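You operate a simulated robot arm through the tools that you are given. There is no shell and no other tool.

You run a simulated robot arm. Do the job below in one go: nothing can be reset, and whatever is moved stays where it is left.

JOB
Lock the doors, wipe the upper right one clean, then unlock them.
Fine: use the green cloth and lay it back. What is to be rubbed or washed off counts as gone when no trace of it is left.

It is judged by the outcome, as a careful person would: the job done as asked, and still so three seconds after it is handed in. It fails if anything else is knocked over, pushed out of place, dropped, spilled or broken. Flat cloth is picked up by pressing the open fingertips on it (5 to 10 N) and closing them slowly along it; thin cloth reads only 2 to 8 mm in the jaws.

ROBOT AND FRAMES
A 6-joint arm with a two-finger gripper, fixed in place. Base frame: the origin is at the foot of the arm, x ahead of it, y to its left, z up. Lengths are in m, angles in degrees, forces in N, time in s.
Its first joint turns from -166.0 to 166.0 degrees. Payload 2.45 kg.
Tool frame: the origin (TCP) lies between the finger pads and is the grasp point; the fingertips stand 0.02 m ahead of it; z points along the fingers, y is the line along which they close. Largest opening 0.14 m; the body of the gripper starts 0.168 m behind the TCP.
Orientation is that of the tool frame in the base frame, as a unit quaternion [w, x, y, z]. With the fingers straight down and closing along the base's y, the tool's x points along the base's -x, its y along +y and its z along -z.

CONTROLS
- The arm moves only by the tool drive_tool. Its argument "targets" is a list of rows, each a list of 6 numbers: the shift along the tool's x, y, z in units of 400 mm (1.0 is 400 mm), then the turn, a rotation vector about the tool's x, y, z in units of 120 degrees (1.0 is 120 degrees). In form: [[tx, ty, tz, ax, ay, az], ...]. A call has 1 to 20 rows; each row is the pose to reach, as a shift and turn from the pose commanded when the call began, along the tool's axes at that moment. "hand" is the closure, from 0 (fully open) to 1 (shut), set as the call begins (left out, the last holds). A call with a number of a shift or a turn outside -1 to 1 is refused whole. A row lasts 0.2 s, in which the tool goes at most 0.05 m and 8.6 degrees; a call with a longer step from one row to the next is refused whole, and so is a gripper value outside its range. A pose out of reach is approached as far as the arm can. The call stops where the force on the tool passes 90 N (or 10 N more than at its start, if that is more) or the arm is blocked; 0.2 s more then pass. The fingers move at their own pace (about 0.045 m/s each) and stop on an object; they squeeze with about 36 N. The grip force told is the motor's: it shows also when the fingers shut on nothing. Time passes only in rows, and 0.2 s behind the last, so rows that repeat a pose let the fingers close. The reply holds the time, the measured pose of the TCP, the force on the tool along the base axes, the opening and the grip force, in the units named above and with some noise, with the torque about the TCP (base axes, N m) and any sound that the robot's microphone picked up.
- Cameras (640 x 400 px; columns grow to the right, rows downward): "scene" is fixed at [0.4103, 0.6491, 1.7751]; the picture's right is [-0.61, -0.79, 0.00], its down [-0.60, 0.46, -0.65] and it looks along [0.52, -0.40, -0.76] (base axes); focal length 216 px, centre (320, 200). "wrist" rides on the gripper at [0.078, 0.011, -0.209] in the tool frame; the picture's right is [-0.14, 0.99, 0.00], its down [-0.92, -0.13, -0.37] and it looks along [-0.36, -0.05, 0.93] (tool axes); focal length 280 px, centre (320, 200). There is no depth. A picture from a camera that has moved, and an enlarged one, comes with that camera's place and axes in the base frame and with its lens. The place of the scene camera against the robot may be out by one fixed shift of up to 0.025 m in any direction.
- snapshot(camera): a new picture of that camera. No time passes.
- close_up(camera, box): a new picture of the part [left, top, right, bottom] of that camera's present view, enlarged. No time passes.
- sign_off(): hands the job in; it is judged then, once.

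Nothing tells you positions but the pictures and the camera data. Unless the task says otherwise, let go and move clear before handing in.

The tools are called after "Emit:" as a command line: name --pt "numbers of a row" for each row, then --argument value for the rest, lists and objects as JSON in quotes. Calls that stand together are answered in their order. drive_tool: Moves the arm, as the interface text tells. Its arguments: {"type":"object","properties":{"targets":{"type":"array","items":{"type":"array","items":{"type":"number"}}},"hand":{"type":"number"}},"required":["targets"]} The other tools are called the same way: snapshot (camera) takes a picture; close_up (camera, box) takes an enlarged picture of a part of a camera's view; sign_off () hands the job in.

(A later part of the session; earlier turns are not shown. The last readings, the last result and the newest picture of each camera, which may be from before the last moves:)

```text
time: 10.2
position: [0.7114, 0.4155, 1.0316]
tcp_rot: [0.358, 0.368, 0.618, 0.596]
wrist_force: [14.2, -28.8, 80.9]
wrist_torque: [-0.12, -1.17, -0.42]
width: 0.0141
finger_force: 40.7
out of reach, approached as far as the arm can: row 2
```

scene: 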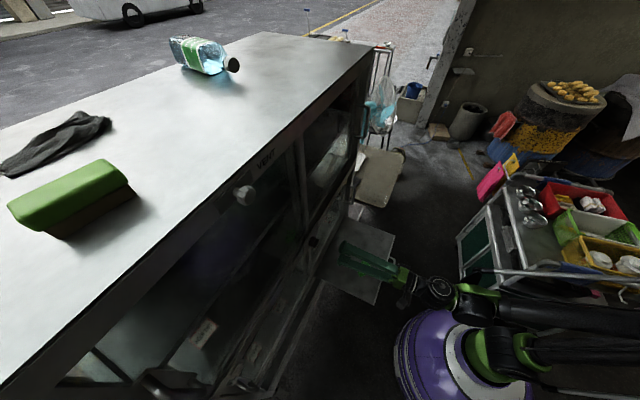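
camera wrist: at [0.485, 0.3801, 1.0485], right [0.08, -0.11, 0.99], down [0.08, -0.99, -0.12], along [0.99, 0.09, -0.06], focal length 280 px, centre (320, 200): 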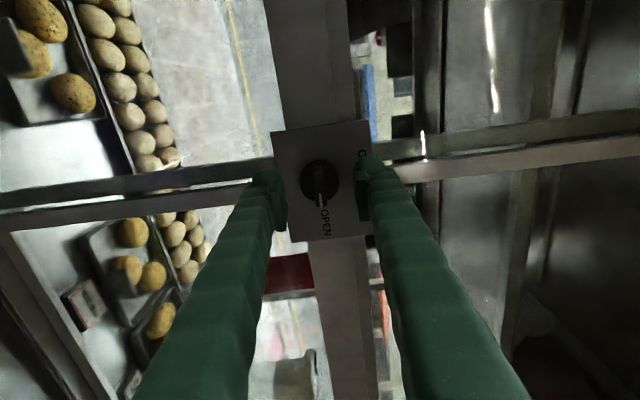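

That small shift hit an arm reach limit and the load rose to 81 N. I'll release the knob straight away to drop the load, then reassess.

Emit:
drive_tool --pt "0 0 0 0 0 0" --pt "0 0 0 0 0 0" --hand 0.6

Emit:
snapshot --camera "wrist"

Emit:
snapshot --camera "scene"

```text
time: 10.8
position: [0.7126, 0.4181, 1.0283]
tcp_rot: [0.357, 0.369, 0.618, 0.595]
wrist_force: [0.2, -0.4, -0.4]
wrist_torque: [-0.03, -0.02, 0.01]
width: 0.0562
finger_force: 0.1
```

```text
taken
camera wrist: at [0.4911, 0.3863, 1.0453], right [0.1, -0.1, 0.99], down [0.11, -0.99, -0.11], along [0.99, 0.12, -0.08], focal length 280 px, centre (320, 200)
```

wrist: 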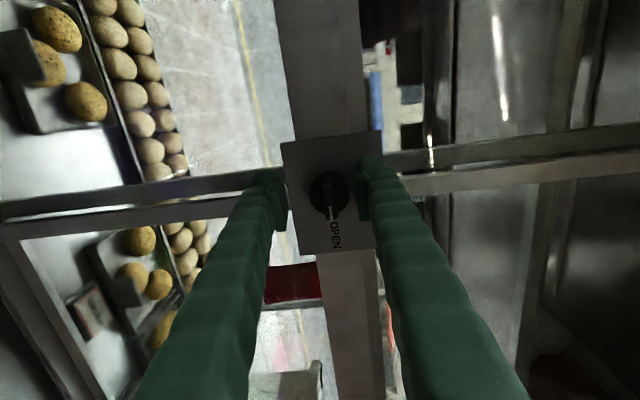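

```text
taken
```

scene: 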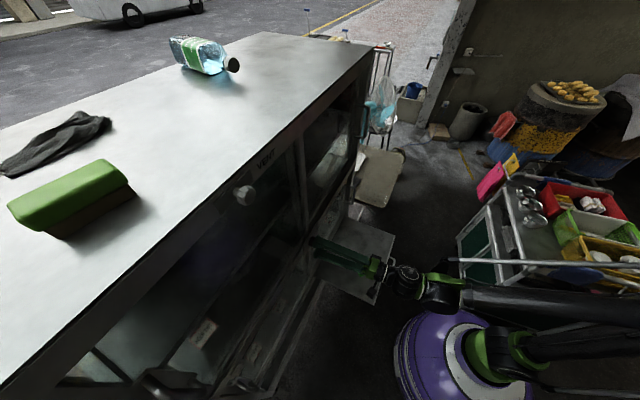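

The knob is free and still at OPEN. I'll back off 5 cm and re-square the tool in free space to see where the reach limit lies.

Emit:
drive_tool --pt "0 0 -0.06 0 0 0" --pt "0 0 -0.125 0 0 0" --pt "0 0 -0.125 -0.009 -0.0066 0.0006" --pt "0 0 -0.125 -0.0175 -0.0132 0.0013" --pt "0 0 -0.125 -0.0175 -0.0132 0.0013"

Emit:
snapshot --camera "scene"

```text
time: 12.0
position: [0.6676, 0.3963, 1.0244]
tcp_rot: [0.357, 0.369, 0.621, 0.592]
wrist_force: [0.0, -0.7, 0.0]
wrist_torque: [0.01, 0.0, -0.04]
width: 0.0559
finger_force: 0.1
out of reach, approached as far as the arm can: row 3, 4, 5
```

```text
taken
```

scene: 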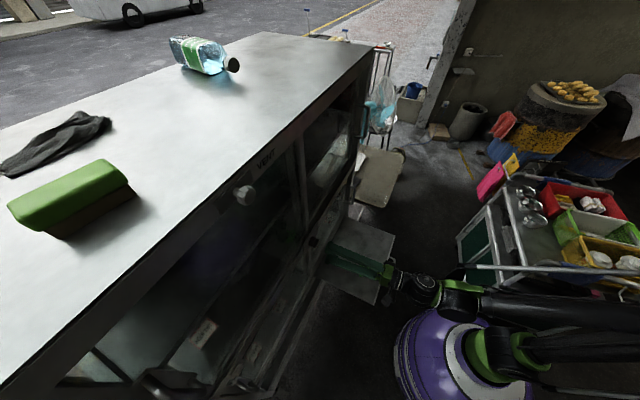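

Pitching the tool up to level is out of reach at this height, which points to a joint limit. I'll test a slight nose-down approach of about 4°, to be combined with a loose fork grip on the bar.

Emit:
drive_tool --pt "-0.012 0.016 -0.017 0.0062 -0.0065 0.0019" --pt "-0.0242 0.0322 -0.0342 0.0124 -0.0131 0.0038" --pt "-0.0242 0.0322 -0.0342 0.0124 -0.0131 0.0038"

```text
time: 12.8
position: [0.6641, 0.3691, 1.048]
tcp_rot: [0.379, 0.393, 0.599, 0.586]
wrist_force: [-0.6, 0.5, -0.2]
wrist_torque: [-0.01, -0.01, 0.03]
width: 0.0557
finger_force: 0.1
out of reach, approached as far as the arm can: row 1, 2, 3
```

The pattern of these misses fits a wrist singularity: the joint centre is about 0.25 m behind the TCP and the forearm is nearly in line with the tool. I'll look at the arm to see which way it bends.

Emit:
close_up --camera "scene" --box '[320, 220, 640, 400]'

Emit:
snapshot --camera "wrist"

```text
2.00 times, centred on (480, 310) of scene
camera zoom: at [0.4103, 0.6491, 1.7751], right [-0.61, -0.79, 0.0], down [-0.6, 0.46, -0.65], along [0.52, -0.4, -0.76], focal length 432 px, centre (0, -20)
```

zoom: 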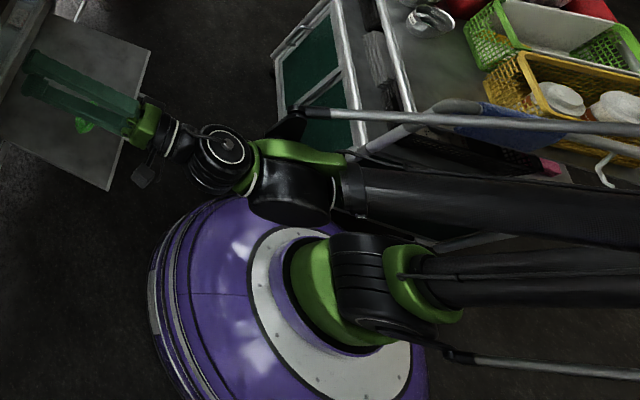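

```text
taken
camera wrist: at [0.4422, 0.3557, 1.0633], right [0.08, -0.12, 0.99], down [0.03, -0.99, -0.12], along [1.0, 0.04, -0.08], focal length 280 px, centre (320, 200)
```

wrist: 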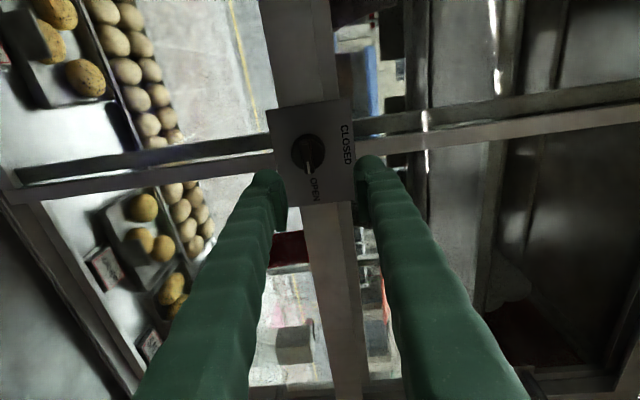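

This is a UR-style arm, so the limit may have another cause. I'll probe with small plain moves in free space, starting with straight back and up.

Emit:
drive_tool --pt "0 0.05 -0.05 0 0 0" --pt "0 0.1 -0.1 0 0 0"

Emit:
drive_tool --pt "0 0 0 0.025 0 0" --pt "0 0 0 0.05 0 0"

Emit:
drive_tool --pt "0 0 0 0 0.0125 0" --pt "0 0 0 0 0.025 0"

```text
time: 13.4
position: [0.6296, 0.3498, 1.088]
tcp_rot: [0.379, 0.392, 0.601, 0.585]
wrist_force: [-0.5, 0.2, -0.2]
wrist_torque: [0.01, 0.01, -0.01]
width: 0.0558
finger_force: 0.1
out of reach, approached as far as the arm can: row 1, 2
```

```text
time: 14.0
position: [0.6305, 0.3482, 1.087]
tcp_rot: [0.365, 0.41, 0.617, 0.564]
wrist_force: [-0.4, -1.0, -0.3]
wrist_torque: [0.0, 0.02, -0.01]
width: 0.0559
finger_force: 0.1
```

```text
time: 14.6
position: [0.63, 0.3489, 1.0867]
tcp_rot: [0.349, 0.393, 0.626, 0.576]
wrist_force: [0.0, 0.7, 0.0]
wrist_torque: [0.03, 0.03, 0.0]
width: 0.0562
finger_force: 0.1
```

That explains it. Moves are relative to the commanded pose, and the tool simply can't pitch above about horizontal here. A pitch of about 5° nose-down works fine, so I'll line up with the knob in that attitude, stopping 4 cm short.

Emit:
drive_tool --pt "0.0126 -0.0353 0.05 0 0 0" --pt "0.0252 -0.0706 0.1 0 0 0" --pt "0.0378 -0.1058 0.17 0 0 0" --pt "0.0378 -0.1058 0.17 0 0 0"

Emit:
close_up --camera "wrist" --box '[256, 120, 384, 200]'

```text
time: 15.6
position: [0.6798, 0.3923, 1.0396]
tcp_rot: [0.349, 0.395, 0.626, 0.574]
wrist_force: [0.1, 0.1, -0.6]
wrist_torque: [-0.01, -0.02, 0.06]
width: 0.056
finger_force: 0.1
```

```text
5.00 times, centred on (320, 160) of wrist
camera zoom: at [0.4613, 0.3677, 1.0704], right [0.15, -0.1, 0.98], down [0.07, -0.99, -0.11], along [0.99, 0.09, -0.15], focal length 1402 px, centre (320, 400)
```

zoom: 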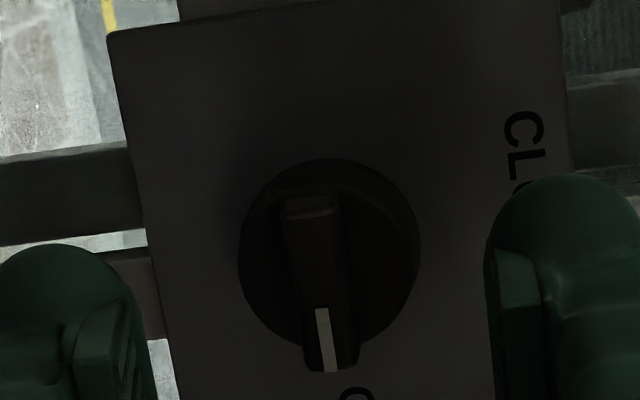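

The alignment is good: the bar is on the tool axis and parallel to the pads. I'll advance 4 cm, then close to a loose fork about 13 mm wide.

Emit:
drive_tool --pt "0 0 0.03 0 0 0" --pt "0 0 0.06 0 0 0" --pt "0 0 0.08 0 0 0" --pt "0 0 0.1 0 0 0" --pt "0 0 0.1 0 0 0"

Emit:
drive_tool --pt "0 0 0 0 0 0" --pt "0 0 0 0 0 0" --pt "0 0 0 0 0 0" --pt "0 0 0 0 0 0" --hand 0.9

Emit:
close_up --camera "wrist" --box '[256, 140, 384, 220]'

Emit:
close_up --camera "scene" --box '[280, 210, 376, 270]'

```text
time: 16.8
position: [0.7163, 0.4084, 1.0343]
tcp_rot: [0.349, 0.394, 0.626, 0.575]
wrist_force: [0.4, 0.0, 0.2]
wrist_torque: [-0.01, -0.01, 0.02]
width: 0.056
finger_force: 0.0
```

```text
time: 17.8
position: [0.7159, 0.4086, 1.0348]
tcp_rot: [0.348, 0.394, 0.627, 0.575]
wrist_force: [0.1, 0.1, -0.6]
wrist_torque: [0.01, 0.0, 0.0]
width: 0.0141
finger_force: 0.0
```

```text
5.00 times, centred on (320, 180) of wrist
camera zoom: at [0.4961, 0.3845, 1.0653], right [0.15, -0.1, 0.98], down [0.07, -0.99, -0.11], along [0.99, 0.09, -0.15], focal length 1402 px, centre (320, 300)
```

zoom: 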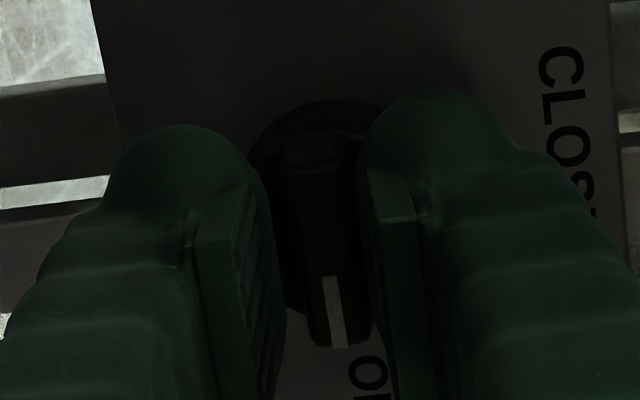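

```text
6.67 times, centred on (328, 240) of scene
camera zoom: at [0.4103, 0.6491, 1.7751], right [-0.61, -0.79, 0.0], down [-0.6, 0.46, -0.65], along [0.52, -0.4, -0.76], focal length 1442 px, centre (267, -67)
```

zoom: 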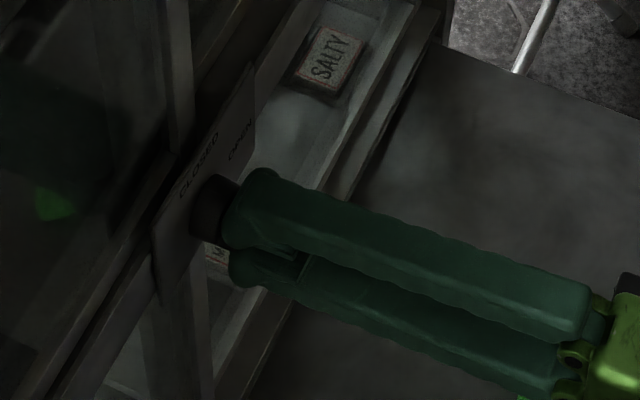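

The bar sits in the fork with no load. I'll turn counter-clockwise in stages, starting with 30°.

Emit:
drive_tool --pt "0 0 0 0 0 -0.0625" --pt "0 0 0 0 0 -0.125" --pt "0 0 0 0 0 -0.1875" --pt "0 0 0 0 0 -0.25"

Emit:
close_up --camera "wrist" --box '[256, 140, 384, 220]'

```text
time: 18.8
position: [0.7162, 0.4086, 1.0335]
tcp_rot: [0.486, 0.219, 0.707, 0.465]
wrist_force: [0.2, 0.4, 1.3]
wrist_torque: [-0.01, 0.01, 0.05]
width: 0.0147
finger_force: 0.2
```

```text
5.00 times, centred on (320, 180) of wrist
camera zoom: at [0.4946, 0.3788, 1.0247], right [-0.08, 0.36, 0.93], down [0.09, -0.92, 0.37], along [0.99, 0.11, 0.04], focal length 1402 px, centre (320, 300)
```

zoom: 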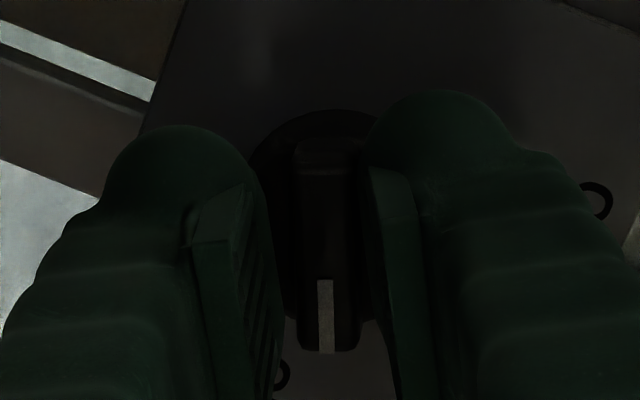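

The knob follows the fork with almost no load. I'll continue through the remaining 60°.

Emit:
drive_tool --pt "0 0 0 0 0 -0.0625" --pt "0 0 0 0 0 -0.125" --pt "0 0 0 0 0 -0.1875" --pt "0 0 0 0 0 -0.25" --pt "0 0 0 0 0 -0.3125" --pt "0 0 0 0 0 -0.375" --pt "0 0 0 0 0 -0.4375" --pt "0 0 0 0 0 -0.5" --pt "0 0 0 0 0 -0.5"

Emit:
close_up --camera "wrist" --box '[256, 140, 384, 220]'

Emit:
snapshot --camera "wrist"

```text
time: 20.8
position: [0.7161, 0.4093, 1.0357]
tcp_rot: [0.654, -0.165, 0.721, 0.16]
wrist_force: [-0.7, 0.3, 0.7]
wrist_torque: [0.0, -0.01, 0.03]
width: 0.0139
finger_force: 0.0
```

```text
5.00 times, centred on (320, 180) of wrist
camera zoom: at [0.5182, 0.3226, 0.9756], right [-0.43, 0.89, 0.15], down [-0.19, -0.25, 0.95], along [0.88, 0.38, 0.27], focal length 1402 px, centre (320, 300)
```

zoom: 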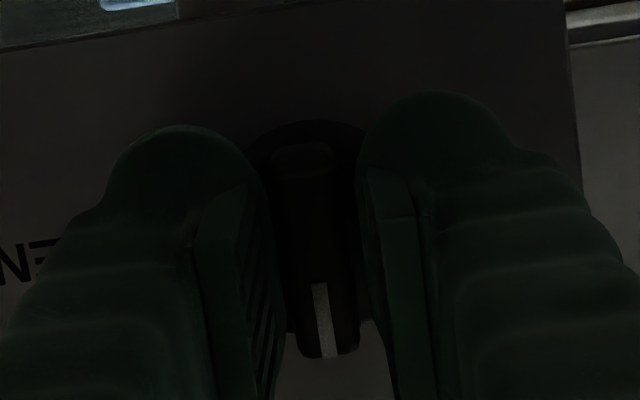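

```text
taken
camera wrist: at [0.5182, 0.3226, 0.9756], right [-0.43, 0.89, 0.15], down [-0.19, -0.25, 0.95], along [0.88, 0.38, 0.27], focal length 280 px, centre (320, 200)
```

wrist: 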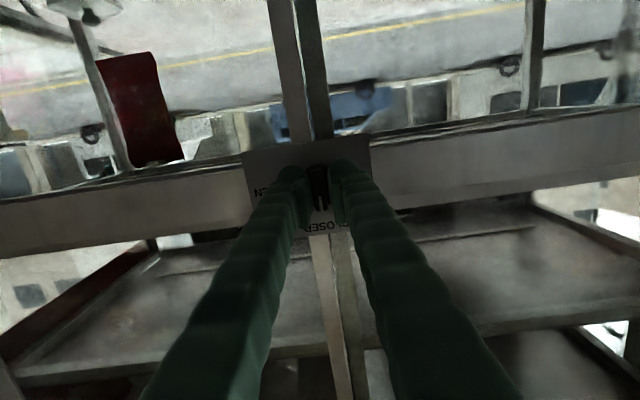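

The pointer now appears to point at CLOSED. I'll open the fork, back straight out and check.

Emit:
drive_tool --pt "0 0 0 0 0 0" --pt "0 0 0 0 0 0" --pt "0 0 -0.05 0 0 0" --pt "0 0 -0.125 0 0 0" --pt "0 0 -0.2 0 0 0" --hand 0.65

Emit:
snapshot --camera "wrist"

Emit:
close_up --camera "wrist" --box '[256, 110, 384, 190]'

```text
time: 22.0
position: [0.6457, 0.3733, 1.0398]
tcp_rot: [0.653, -0.164, 0.722, 0.16]
wrist_force: [-0.3, 0.6, 0.5]
wrist_torque: [0.0, 0.03, 0.02]
width: 0.049
finger_force: 0.1
```

```text
taken
camera wrist: at [0.4477, 0.287, 0.9817], right [-0.43, 0.89, 0.15], down [-0.19, -0.25, 0.95], along [0.88, 0.38, 0.27], focal length 280 px, centre (320, 200)
```

wrist: 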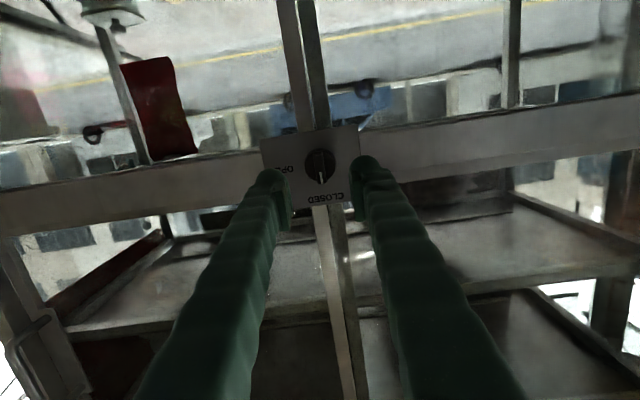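

```text
5.00 times, centred on (320, 150) of wrist
camera zoom: at [0.4477, 0.287, 0.9817], right [-0.43, 0.89, 0.15], down [-0.19, -0.25, 0.95], along [0.88, 0.38, 0.27], focal length 1402 px, centre (320, 450)
```

zoom: 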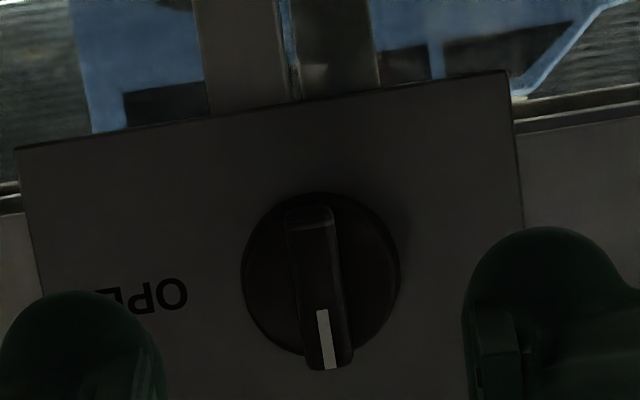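

The doors are locked, with the pointer squarely at CLOSED. Next is the green cloth on the pull-out shelf at about (0.63, 0.17, 0.66). I'll move over it with the tool pointing down and look.

Emit:
drive_tool --pt "0.0208 -0.0358 -0.0265 0 0.0587 0" --pt "0.0415 -0.0717 -0.0529 0 0.1173 0" --pt "0.0623 -0.1075 -0.0794 0 0.176 0" --pt "0.083 -0.1433 -0.1058 0 0.2347 0" --pt "0.1038 -0.1792 -0.1323 0 0.2933 0" --pt "0.1245 -0.215 -0.1588 0 0.352 0" --pt "0.1453 -0.2508 -0.1852 0 0.4107 0" --pt "0.166 -0.2867 -0.2117 0 0.4693 0" --pt "0.1868 -0.3225 -0.2381 0 0.528 0" --pt "0.2075 -0.3583 -0.2646 0 0.5867 0" --pt "0.2283 -0.3942 -0.291 0 0.6453 0" --pt "0.249 -0.43 -0.3175 0 0.704 0" --hand 0.5

Emit:
snapshot --camera "wrist"

Emit:
snapshot --camera "scene"

```text
time: 24.6
position: [0.5993, 0.1599, 0.9513]
tcp_rot: [-0.002, -0.229, 0.973, 0.008]
wrist_force: [-0.1, 0.2, 0.2]
wrist_torque: [0.04, -0.08, 0.01]
width: 0.0699
finger_force: 0.0
```

```text
taken
camera wrist: at [0.5272, 0.1319, 1.1601], right [-0.32, 0.95, 0.02], down [0.88, 0.29, 0.37], along [0.34, 0.13, -0.93], focal length 280 px, centre (320, 200)
```

wrist: 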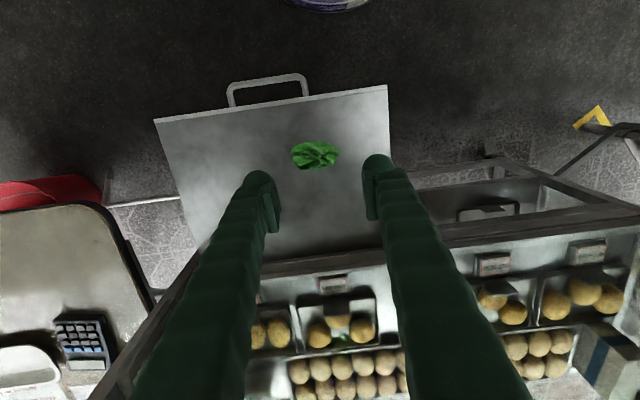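

```text
taken
```

scene: 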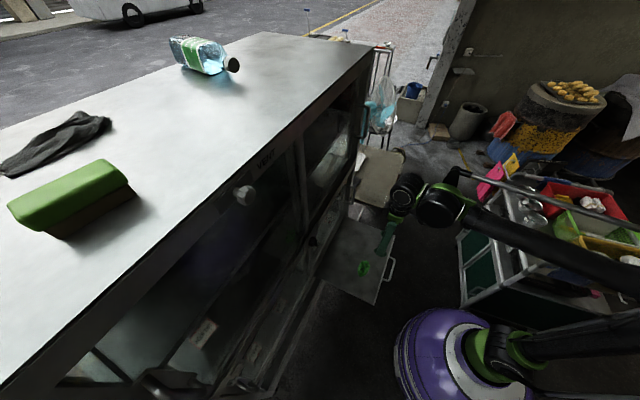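

The cloth is in view on the shelf. I'll enlarge it to see its shape.

Emit:
close_up --camera "wrist" --box '[267, 125, 363, 185]'

Emit:
close_up --camera "scene" --box '[330, 245, 410, 295]'

```text
6.67 times, centred on (315, 155) of wrist
camera zoom: at [0.5272, 0.1319, 1.1601], right [-0.32, 0.95, 0.02], down [0.88, 0.29, 0.37], along [0.34, 0.13, -0.93], focal length 1869 px, centre (353, 500)
```

zoom: 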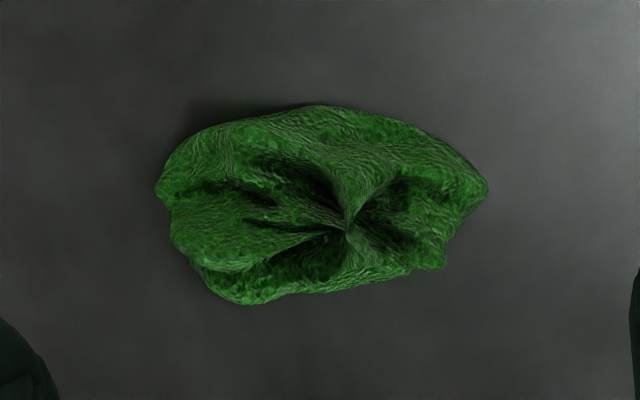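

```text
8.00 times, centred on (370, 270) of scene
camera zoom: at [0.4103, 0.6491, 1.7751], right [-0.61, -0.79, 0.0], down [-0.6, 0.46, -0.65], along [0.52, -0.4, -0.76], focal length 1730 px, centre (-80, -360)
```

zoom: 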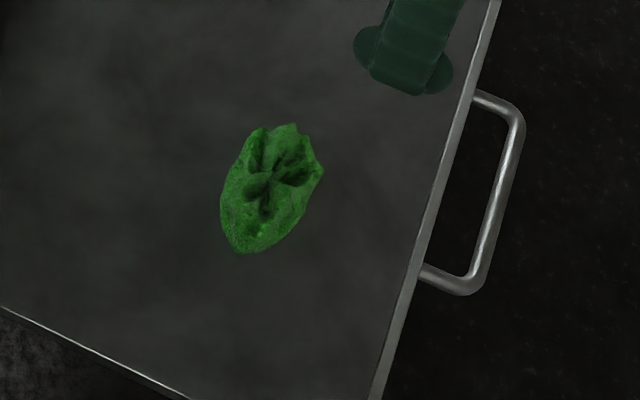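

The cloth is a small gathered wad, about 9 × 5 cm, with a peak in the middle. I'll go down over it and refine its height.

Emit:
drive_tool --pt "-0.0233 -0.009 0.1 0 0 0" --pt "-0.0467 -0.0183 0.2 0 0 0" --pt "-0.07 -0.0275 0.3 0 0 0" --pt "-0.07 -0.0275 0.375 0 0 0" --pt "-0.07 -0.0275 0.425 0 0 0" --pt "-0.07 -0.0275 0.425 0 0 0" --hand 0.35

Emit:
snapshot --camera "wrist"

Emit:
close_up --camera "scene" --box '[314, 220, 410, 280]'

```text
time: 26.0
position: [0.6281, 0.1656, 0.7796]
tcp_rot: [-0.002, -0.229, 0.973, 0.008]
wrist_force: [0.0, 0.1, -0.4]
wrist_torque: [0.0, -0.04, -0.01]
width: 0.0907
finger_force: 0.1
```

```text
taken
camera wrist: at [0.5555, 0.1364, 0.9883], right [-0.32, 0.95, 0.02], down [0.88, 0.29, 0.37], along [0.34, 0.13, -0.93], focal length 280 px, centre (320, 200)
```

wrist: 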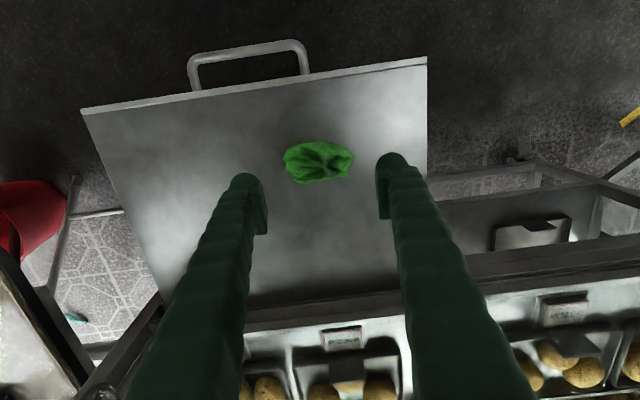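

```text
6.67 times, centred on (362, 250) of scene
camera zoom: at [0.4103, 0.6491, 1.7751], right [-0.61, -0.79, 0.0], down [-0.6, 0.46, -0.65], along [0.52, -0.4, -0.76], focal length 1442 px, centre (40, -133)
```

zoom: 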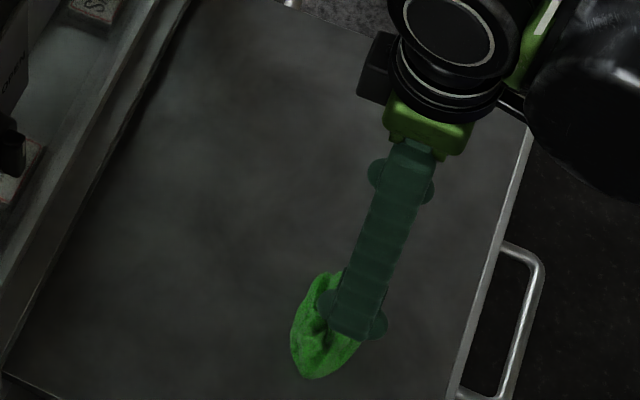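

The shelf is actually nearer z ≈ 0.60, with the cloth at about (0.641, 0.170). I'll centre over it and descend partway.

Emit:
drive_tool --pt "-0.0169 -0.0022 0.075 0 0 0" --pt "-0.0338 -0.0045 0.15 0 0 0" --pt "-0.0338 -0.0045 0.225 0 0 0" --pt "-0.0338 -0.0045 0.275 0 0 0" --pt "-0.0338 -0.0045 0.275 0 0 0" --hand 0.5

Emit:
snapshot --camera "wrist"

Emit:
close_up --camera "wrist" --box '[224, 110, 416, 230]'

Emit:
close_up --camera "scene" --box '[314, 230, 410, 290]'

```text
time: 27.0
position: [0.6403, 0.1738, 0.6782]
tcp_rot: [0.0, -0.229, 0.973, 0.008]
wrist_force: [-1.8, 2.7, 60.3]
wrist_torque: [-1.85, -1.51, -0.05]
width: 0.0709
finger_force: 0.8
stopped in row 5: the force on the tool passed its limit at 121 N (the readings are from after the stop); the commanded pose is now the measured one
```

```text
taken
camera wrist: at [0.5671, 0.1438, 0.8859], right [-0.32, 0.95, 0.02], down [0.88, 0.29, 0.37], along [0.35, 0.13, -0.93], focal length 280 px, centre (320, 200)
```

wrist: 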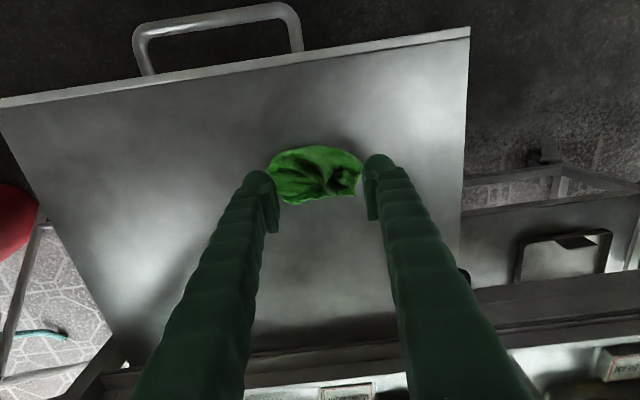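

```text
3.33 times, centred on (320, 170) of wrist
camera zoom: at [0.5671, 0.1438, 0.8859], right [-0.32, 0.95, 0.02], down [0.88, 0.29, 0.37], along [0.35, 0.13, -0.93], focal length 935 px, centre (320, 300)
```

zoom: 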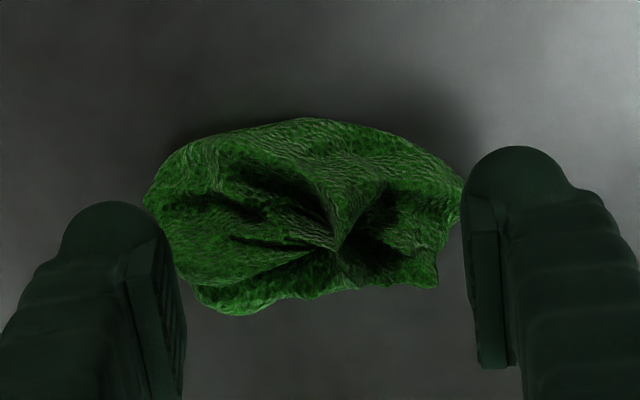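

```text
6.67 times, centred on (362, 260) of scene
camera zoom: at [0.4103, 0.6491, 1.7751], right [-0.61, -0.79, 0.0], down [-0.6, 0.46, -0.65], along [0.52, -0.4, -0.76], focal length 1442 px, centre (40, -200)
```

zoom: 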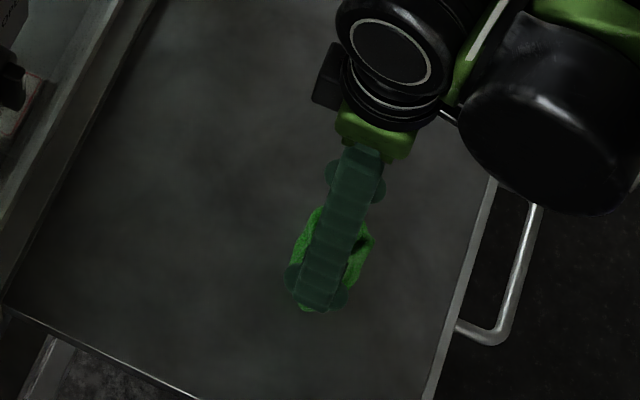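

The tips touched down at z ≈ 0.658, harder than I meant, so the shelf is at about 0.658. I'll lift 1 cm, shift 1 cm toward the cloth centre, and check that nothing moved.

Emit:
drive_tool --pt "0 0 -0.025 0 0 0" --pt "0.025 -0.008 -0.025 0 0 0" --pt "0.025 -0.008 -0.025 0 0 0"

Emit:
close_up --camera "wrist" --box '[224, 110, 416, 230]'

Emit:
snapshot --camera "wrist"

```text
time: 27.8
position: [0.633, 0.1656, 0.6861]
tcp_rot: [-0.001, -0.229, 0.973, 0.008]
wrist_force: [-0.3, -0.2, 0.0]
wrist_torque: [0.02, 0.0, -0.02]
width: 0.07
finger_force: 0.1
```

```text
3.33 times, centred on (320, 170) of wrist
camera zoom: at [0.5603, 0.1364, 0.8945], right [-0.32, 0.95, 0.02], down [0.88, 0.29, 0.37], along [0.34, 0.13, -0.93], focal length 935 px, centre (320, 300)
```

zoom: 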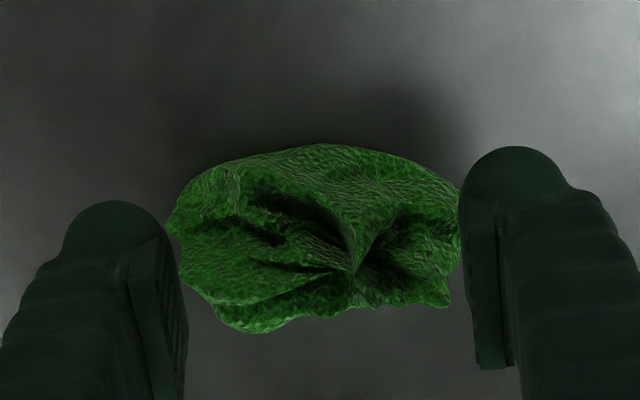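

```text
taken
camera wrist: at [0.5603, 0.1364, 0.8945], right [-0.32, 0.95, 0.02], down [0.88, 0.29, 0.37], along [0.34, 0.13, -0.93], focal length 280 px, centre (320, 200)
```

wrist: 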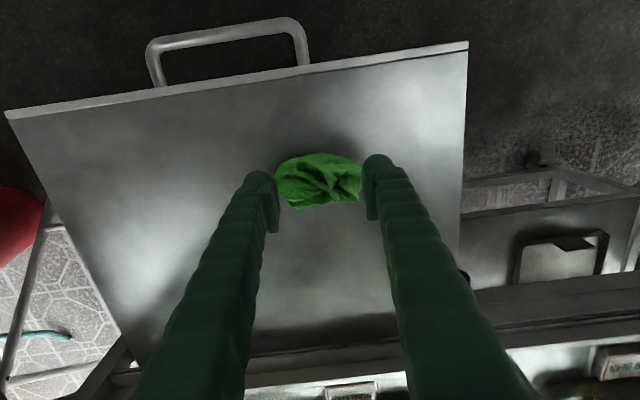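

The cloth is centred between the fingers and the shelf is undisturbed. I'll open slightly to straddle it, level the tool, and lower gently to the shelf.

Emit:
drive_tool --pt "0 0 0 0.0038 0 0" --pt "0 0 0.005 0.0075 0 0" --pt "0 0 0.01 0.0075 0 0" --pt "0 0 0.0125 0.0075 0 0" --pt "0 0 0.0125 0.0075 0 0" --hand 0.42

Emit:
close_up --camera "wrist" --box '[224, 110, 416, 230]'

```text
time: 29.0
position: [0.634, 0.166, 0.6801]
tcp_rot: [0.0, -0.229, 0.973, 0.0]
wrist_force: [-0.3, -1.3, 0.0]
wrist_torque: [-0.03, 0.02, 0.0]
width: 0.0811
finger_force: 0.1
```

```text
3.33 times, centred on (320, 170) of wrist
camera zoom: at [0.5593, 0.1396, 0.8889], right [-0.32, 0.95, 0.0], down [0.88, 0.3, 0.37], along [0.35, 0.12, -0.93], focal length 935 px, centre (320, 300)
```

zoom: 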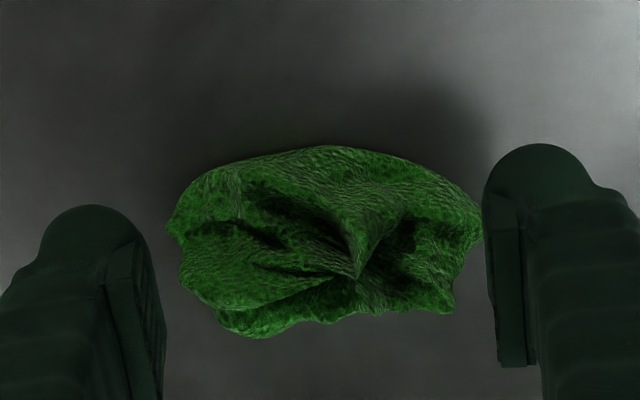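

The cloth is straddled and centred. I'll raise about 3 mm so some cloth will stand proud of the tips for wiping, then close slowly in steps.

Emit:
drive_tool --pt "0 0 -0.0075 0 0 0" --pt "0 0 -0.0075 0 0 0" --hand 0.55

Emit:
drive_tool --pt "0 0 0 0 0 0" --pt "0 0 0 0 0 0" --hand 0.7

Emit:
close_up --camera "wrist" --box '[224, 110, 416, 230]'

```text
time: 29.6
position: [0.6338, 0.1663, 0.684]
tcp_rot: [0.001, -0.229, 0.973, 0.0]
wrist_force: [-0.6, 0.9, 0.0]
wrist_torque: [0.06, -0.03, 0.01]
width: 0.0628
finger_force: 0.1
```

```text
time: 30.2
position: [0.6335, 0.167, 0.6842]
tcp_rot: [0.001, -0.229, 0.973, -0.001]
wrist_force: [-0.5, -0.1, 0.9]
wrist_torque: [0.0, 0.02, 0.02]
width: 0.0419
finger_force: 0.0
```

```text
3.33 times, centred on (320, 170) of wrist
camera zoom: at [0.5592, 0.1395, 0.892], right [-0.32, 0.95, 0.0], down [0.88, 0.3, 0.37], along [0.35, 0.12, -0.93], focal length 935 px, centre (320, 300)
```

zoom: 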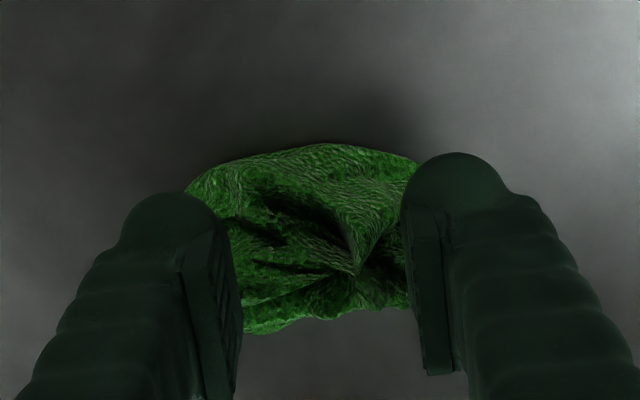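

The tips are passing above the cloth, so it lies lower than I thought. I'll follow the hint instead: reopen to 6 cm, press down gently to 5–10 N, then close slowly.

Emit:
drive_tool --pt "0 0 0 0 0 0" --pt "0 0 0.005 0 0 0" --pt "0 0 0.01 0 0 0" --pt "0 0 0.01 0 0 0" --hand 0.57

Emit:
drive_tool --pt "0 0 0.002 0 0 0" --pt "0 0 0.002 0 0 0"

```text
time: 31.2
position: [0.6337, 0.1654, 0.6797]
tcp_rot: [0.001, -0.23, 0.973, 0.0]
wrist_force: [0.9, -0.4, 18.9]
wrist_torque: [0.65, 0.39, -0.01]
width: 0.0609
finger_force: 0.4
```

```text
time: 31.8
position: [0.634, 0.1646, 0.6801]
tcp_rot: [0.002, -0.229, 0.973, 0.0]
wrist_force: [2.2, -2.3, 49.2]
wrist_torque: [1.62, 1.1, -0.02]
width: 0.0615
finger_force: 1.1
```

That's too firm at 49 N. I'll ease up about 1 mm to get into the 5–10 N range.

Emit:
drive_tool --pt "0 0 -0.0027 0 0 0" --pt "0 0 -0.0027 0 0 0"

```text
time: 32.4
position: [0.6337, 0.166, 0.6811]
tcp_rot: [0.001, -0.229, 0.973, 0.001]
wrist_force: [0.9, -1.3, 17.1]
wrist_torque: [0.54, 0.39, 0.01]
width: 0.0606
finger_force: 0.1
```

Emit:
drive_tool --pt "0 0 -0.0007 0 0 0" --pt "0 0 -0.0007 0 0 0"

```text
time: 33.0
position: [0.6331, 0.1652, 0.6803]
tcp_rot: [0.001, -0.23, 0.973, 0.001]
wrist_force: [-0.6, -2.0, 11.6]
wrist_torque: [0.38, 0.27, 0.05]
width: 0.0602
finger_force: 0.1
```

About 11.6 N now, but all on one finger. I'll tilt the tool slightly so both tips share the load.

Emit:
drive_tool --pt "0 0 0 -0.0042 0 0" --pt "0 0 0 -0.0042 0 0"

```text
time: 33.6
position: [0.6344, 0.1652, 0.68]
tcp_rot: [0.0, -0.23, 0.973, 0.005]
wrist_force: [-1.4, -1.3, 5.1]
wrist_torque: [0.17, 0.16, 0.03]
width: 0.0603
finger_force: 0.1
```

Emit:
drive_tool --pt "0 0 0.0005 -0.004 0 0" --pt "0 0 0.001 -0.006 0 0" --pt "0 0 0.001 -0.006 0 0"

Emit:
close_up --camera "wrist" --box '[224, 110, 416, 230]'

```text
time: 34.4
position: [0.6342, 0.1652, 0.6792]
tcp_rot: [-0.001, -0.229, 0.973, 0.01]
wrist_force: [1.7, -1.0, 7.7]
wrist_torque: [-0.04, -0.08, -0.03]
width: 0.06
finger_force: 0.1
```

```text
3.33 times, centred on (320, 170) of wrist
camera zoom: at [0.5611, 0.1353, 0.8883], right [-0.32, 0.95, 0.02], down [0.88, 0.29, 0.37], along [0.34, 0.14, -0.93], focal length 935 px, centre (320, 300)
```

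zoom: 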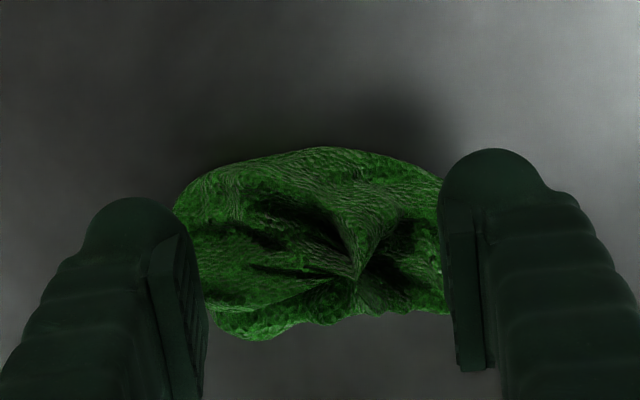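

Both tips now press evenly at 7.7 N. I'll close slowly in small steps.

Emit:
drive_tool --pt "0 0 0 0 0 0" --pt "0 0 0 0 0 0" --hand 0.64

Emit:
drive_tool --pt "0 0 0 0 0 0" --pt "0 0 0 0 0 0" --hand 0.71

Emit:
close_up --camera "wrist" --box '[224, 110, 416, 230]'

```text
time: 35.0
position: [0.6344, 0.1645, 0.6797]
tcp_rot: [-0.002, -0.229, 0.973, 0.011]
wrist_force: [3.8, -5.2, 25.5]
wrist_torque: [-0.5, -0.5, -0.05]
width: 0.0511
finger_force: 0.6
```

```text
time: 35.6
position: [0.6334, 0.1645, 0.6812]
tcp_rot: [-0.001, -0.228, 0.974, 0.011]
wrist_force: [6.6, -12.5, 39.0]
wrist_torque: [-0.87, -0.79, -0.12]
width: 0.0432
finger_force: 4.6
```

```text
3.33 times, centred on (320, 170) of wrist
camera zoom: at [0.5608, 0.1346, 0.889], right [-0.32, 0.95, 0.02], down [0.88, 0.29, 0.37], along [0.34, 0.14, -0.93], focal length 935 px, centre (320, 300)
```

zoom: 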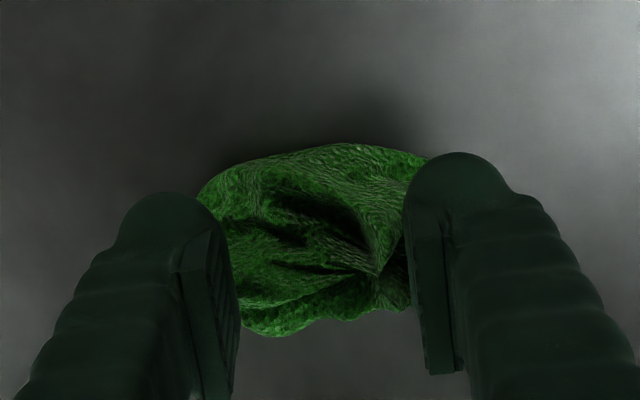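

The cloth is being gathered, but the press force is climbing. I'll ease up slightly while continuing to close.

Emit:
drive_tool --pt "0 0 -0.002 0.001 0 0" --pt "0 0 -0.002 0.001 0 0"

Emit:
drive_tool --pt "0 0 0 0 0 0" --pt "0 0 0 0 0 0" --hand 0.77

Emit:
close_up --camera "wrist" --box '[224, 110, 416, 230]'

```text
time: 36.2
position: [0.6337, 0.1667, 0.6805]
tcp_rot: [-0.002, -0.229, 0.973, 0.01]
wrist_force: [-1.5, -0.9, 33.5]
wrist_torque: [-0.67, -0.63, 0.02]
width: 0.0417
finger_force: 0.2
```

```text
time: 36.8
position: [0.6332, 0.1643, 0.6821]
tcp_rot: [-0.001, -0.229, 0.973, 0.009]
wrist_force: [4.6, -8.8, 34.5]
wrist_torque: [-0.68, -0.72, -0.13]
width: 0.0335
finger_force: 3.6
```

```text
3.33 times, centred on (320, 170) of wrist
camera zoom: at [0.5609, 0.1349, 0.8893], right [-0.32, 0.95, 0.02], down [0.88, 0.29, 0.37], along [0.34, 0.13, -0.93], focal length 935 px, centre (320, 300)
```

zoom: 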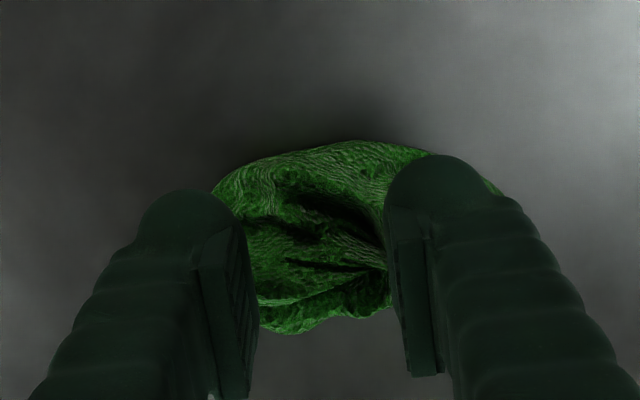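

The left tip is pushing the cloth while the right one rides over it. I'll tilt to put pressure back on the right tip before closing further.

Emit:
drive_tool --pt "0 0 -0.0005 0.005 0 0" --pt "0 0 -0.001 0.01 0 0" --pt "0 0 -0.001 0.01 0 0"

```text
time: 37.6
position: [0.6331, 0.1645, 0.6824]
tcp_rot: [0.001, -0.229, 0.973, -0.001]
wrist_force: [5.3, -5.8, 36.8]
wrist_torque: [0.16, -0.1, -0.08]
width: 0.0319
finger_force: 0.0
```

Balanced now, but at 37 N. I'll ease to around 10 N and then close.

Emit:
drive_tool --pt "0 0 -0.0013 0 0 0" --pt "0 0 -0.0013 0 0 0"

```text
time: 38.2
position: [0.6336, 0.1659, 0.6805]
tcp_rot: [0.002, -0.23, 0.973, -0.001]
wrist_force: [3.4, -6.2, 12.7]
wrist_torque: [-0.04, -0.09, -0.01]
width: 0.0321
finger_force: 0.1
```

Emit:
drive_tool --pt "0 0 0 0 0 0" --pt "0 0 0 0 0 0" --hand 0.83

Emit:
close_up --camera "wrist" --box '[224, 110, 416, 230]'

```text
time: 38.8
position: [0.6326, 0.1667, 0.6812]
tcp_rot: [0.001, -0.229, 0.973, 0.0]
wrist_force: [-3.1, 4.4, 12.7]
wrist_torque: [0.12, 0.07, 0.01]
width: 0.0241
finger_force: 0.1
```

```text
3.33 times, centred on (320, 170) of wrist
camera zoom: at [0.5581, 0.1408, 0.8896], right [-0.32, 0.95, 0.0], down [0.88, 0.3, 0.37], along [0.35, 0.12, -0.93], focal length 935 px, centre (320, 300)
```

zoom: 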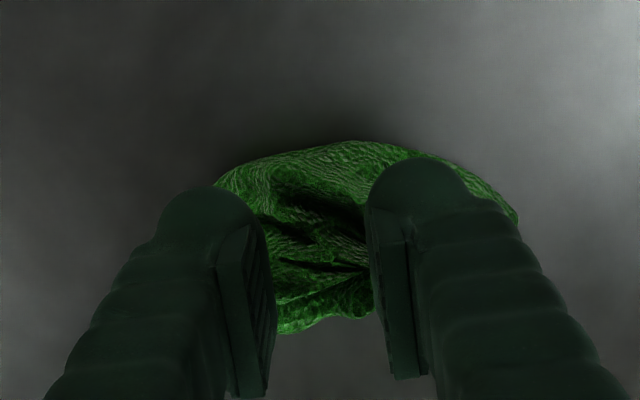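

Pressure is steady at about 13 N and balanced, so I'll keep closing slowly.

Emit:
drive_tool --pt "0 0 0 0 0 0" --pt "0 0 0 0 0 0" --hand 0.89

Emit:
drive_tool --pt "0 0 0 0 0 0" --pt "0 0 0 0 0 0" --hand 0.95

Emit:
drive_tool --pt "0 0 0 0 0 0" --pt "0 0 0 0 0 0" --pt "0 0 0 0 0 0" --hand 1

Emit:
close_up --camera "wrist" --box '[224, 110, 416, 230]'

```text
time: 39.4
position: [0.6338, 0.1662, 0.6811]
tcp_rot: [0.001, -0.229, 0.973, -0.001]
wrist_force: [-3.0, 4.9, 10.5]
wrist_torque: [0.07, 0.07, -0.01]
width: 0.0147
finger_force: 0.0
```

```text
time: 40.0
position: [0.6338, 0.1661, 0.6816]
tcp_rot: [0.002, -0.228, 0.974, -0.001]
wrist_force: [-0.6, 0.4, 5.9]
wrist_torque: [0.0, 0.03, 0.01]
width: 0.0061
finger_force: 0.1
```

```text
time: 40.8
position: [0.6336, 0.1652, 0.6812]
tcp_rot: [0.0, -0.229, 0.973, -0.001]
wrist_force: [-0.2, -0.4, 1.5]
wrist_torque: [-0.03, 0.01, -0.02]
width: 0.0062
finger_force: 30.0
```

```text
3.33 times, centred on (320, 170) of wrist
camera zoom: at [0.5588, 0.14, 0.8895], right [-0.32, 0.95, 0.0], down [0.88, 0.3, 0.37], along [0.35, 0.12, -0.93], focal length 935 px, centre (320, 300)
```

zoom: 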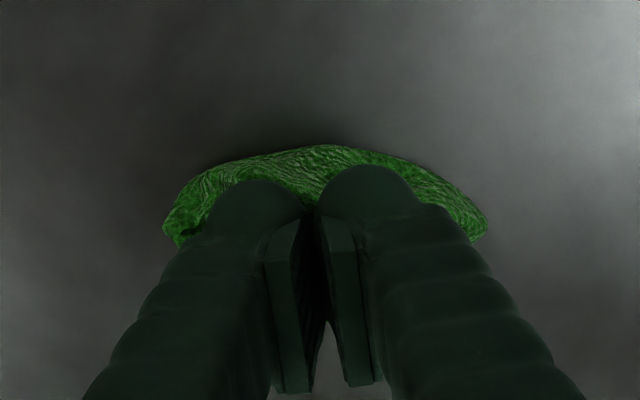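

The jaws read 6.2 mm with 30 N of grip, which matches pinched cloth. I'll lift 6 cm and check that it comes along.

Emit:
drive_tool --pt "0 0 -0.025 0 0 0" --pt "0 0 -0.075 0 0 0" --pt "0 0 -0.15 0 0 0" --pt "0 0 -0.15 0 0 0"

Emit:
snapshot --camera "wrist"

Emit:
close_up --camera "wrist" --box '[224, 110, 416, 230]'

Emit:
close_up --camera "scene" --box '[314, 220, 410, 280]'

```text
time: 41.8
position: [0.6354, 0.1654, 0.7435]
tcp_rot: [0.001, -0.23, 0.973, 0.0]
wrist_force: [0.5, -0.7, -0.1]
wrist_torque: [0.02, 0.0, 0.01]
width: 0.0
finger_force: 29.7
```

```text
taken
camera wrist: at [0.5593, 0.1397, 0.9511], right [-0.32, 0.95, 0.0], down [0.88, 0.3, 0.37], along [0.35, 0.12, -0.93], focal length 280 px, centre (320, 200)
```

wrist: 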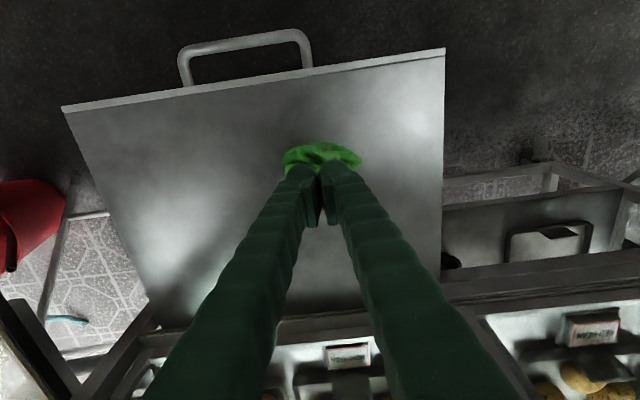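

```text
3.33 times, centred on (320, 170) of wrist
camera zoom: at [0.5593, 0.1397, 0.9511], right [-0.32, 0.95, 0.0], down [0.88, 0.3, 0.37], along [0.35, 0.12, -0.93], focal length 935 px, centre (320, 300)
```

zoom: 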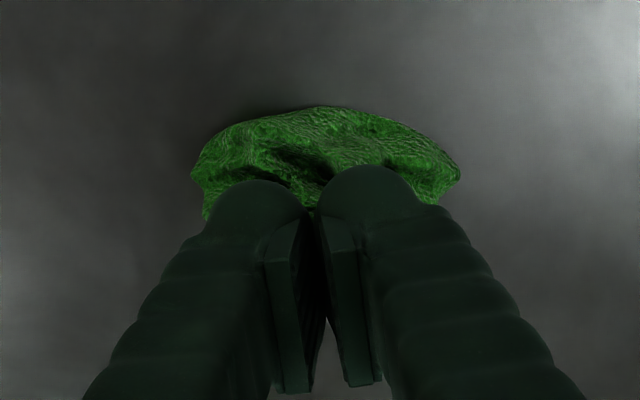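

```text
6.67 times, centred on (362, 250) of scene
camera zoom: at [0.4103, 0.6491, 1.7751], right [-0.61, -0.79, 0.0], down [-0.6, 0.46, -0.65], along [0.52, -0.4, -0.76], focal length 1442 px, centre (40, -133)
```

zoom: 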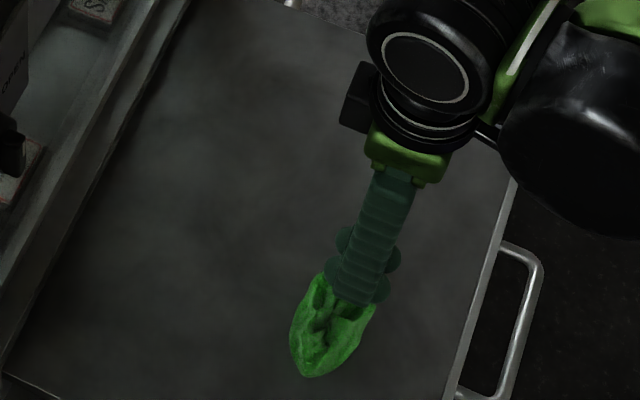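

The jaws now read 0, so the cloth slipped out and is still on the shelf in the same place. I'll try again, starting narrower and keeping a steady press while the tips close.

Emit:
drive_tool --pt "0 0 0 0 0 0" --pt "0 0 0.05 0 0 0" --pt "0 0 0.1 0 0 0" --pt "0 0 0.13 0 0 0" --pt "0 0 0.142 0 0 0" --pt "0 0 0.142 0 0 0" --hand 0.66

Emit:
close_up --camera "wrist" --box '[224, 110, 416, 230]'

```text
time: 43.2
position: [0.6333, 0.164, 0.6836]
tcp_rot: [0.001, -0.229, 0.973, 0.0]
wrist_force: [0.4, 0.4, -0.8]
wrist_torque: [-0.01, 0.02, 0.03]
width: 0.0475
finger_force: 0.1
```

```text
3.33 times, centred on (320, 170) of wrist
camera zoom: at [0.5598, 0.1389, 0.8922], right [-0.32, 0.95, 0.0], down [0.88, 0.3, 0.37], along [0.35, 0.12, -0.93], focal length 935 px, centre (320, 300)
```

zoom: 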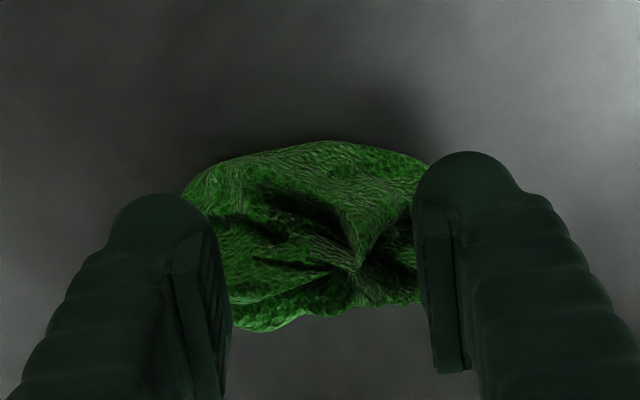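

Emit:
drive_tool --pt "0 0 0.004 0 0 0" --pt "0 0 0.007 0 0 0" --pt "0 0 0.007 0 0 0"

```text
time: 44.0
position: [0.635, 0.1648, 0.682]
tcp_rot: [0.002, -0.229, 0.973, 0.0]
wrist_force: [1.1, -0.9, 5.2]
wrist_torque: [0.06, 0.03, -0.05]
width: 0.0474
finger_force: 0.1
```

A balanced 5 N contact. I'll close in steps and keep the pressure in range.

Emit:
drive_tool --pt "0 0 0.0005 0 0 0" --pt "0 0 0.0005 0 0 0" --hand 0.7

Emit:
drive_tool --pt "0 0 0 0 0 0" --pt "0 0 0 0 0 0" --hand 0.74

Emit:
close_up --camera "wrist" --box '[224, 110, 416, 230]'

```text
time: 44.6
position: [0.6334, 0.1661, 0.6811]
tcp_rot: [0.001, -0.229, 0.973, -0.001]
wrist_force: [0.3, 4.1, 13.1]
wrist_torque: [0.14, 0.01, 0.01]
width: 0.0408
finger_force: 0.1
```

```text
time: 45.2
position: [0.6331, 0.1661, 0.6808]
tcp_rot: [0.001, -0.228, 0.974, -0.001]
wrist_force: [-1.9, 4.4, 14.9]
wrist_torque: [0.16, 0.09, 0.03]
width: 0.0345
finger_force: 0.1
```

```text
3.33 times, centred on (320, 170) of wrist
camera zoom: at [0.5585, 0.1398, 0.8894], right [-0.32, 0.95, 0.0], down [0.88, 0.3, 0.37], along [0.35, 0.12, -0.93], focal length 935 px, centre (320, 300)
```

zoom: 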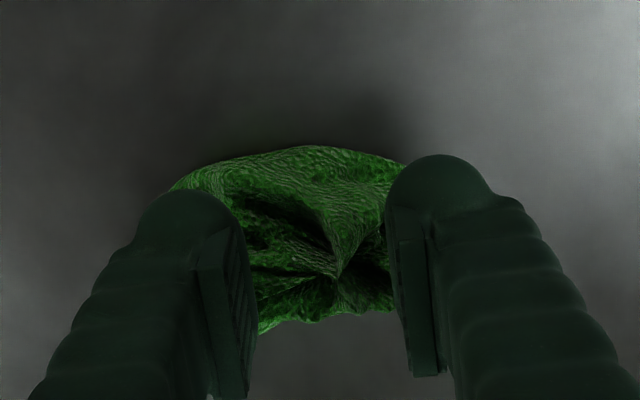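

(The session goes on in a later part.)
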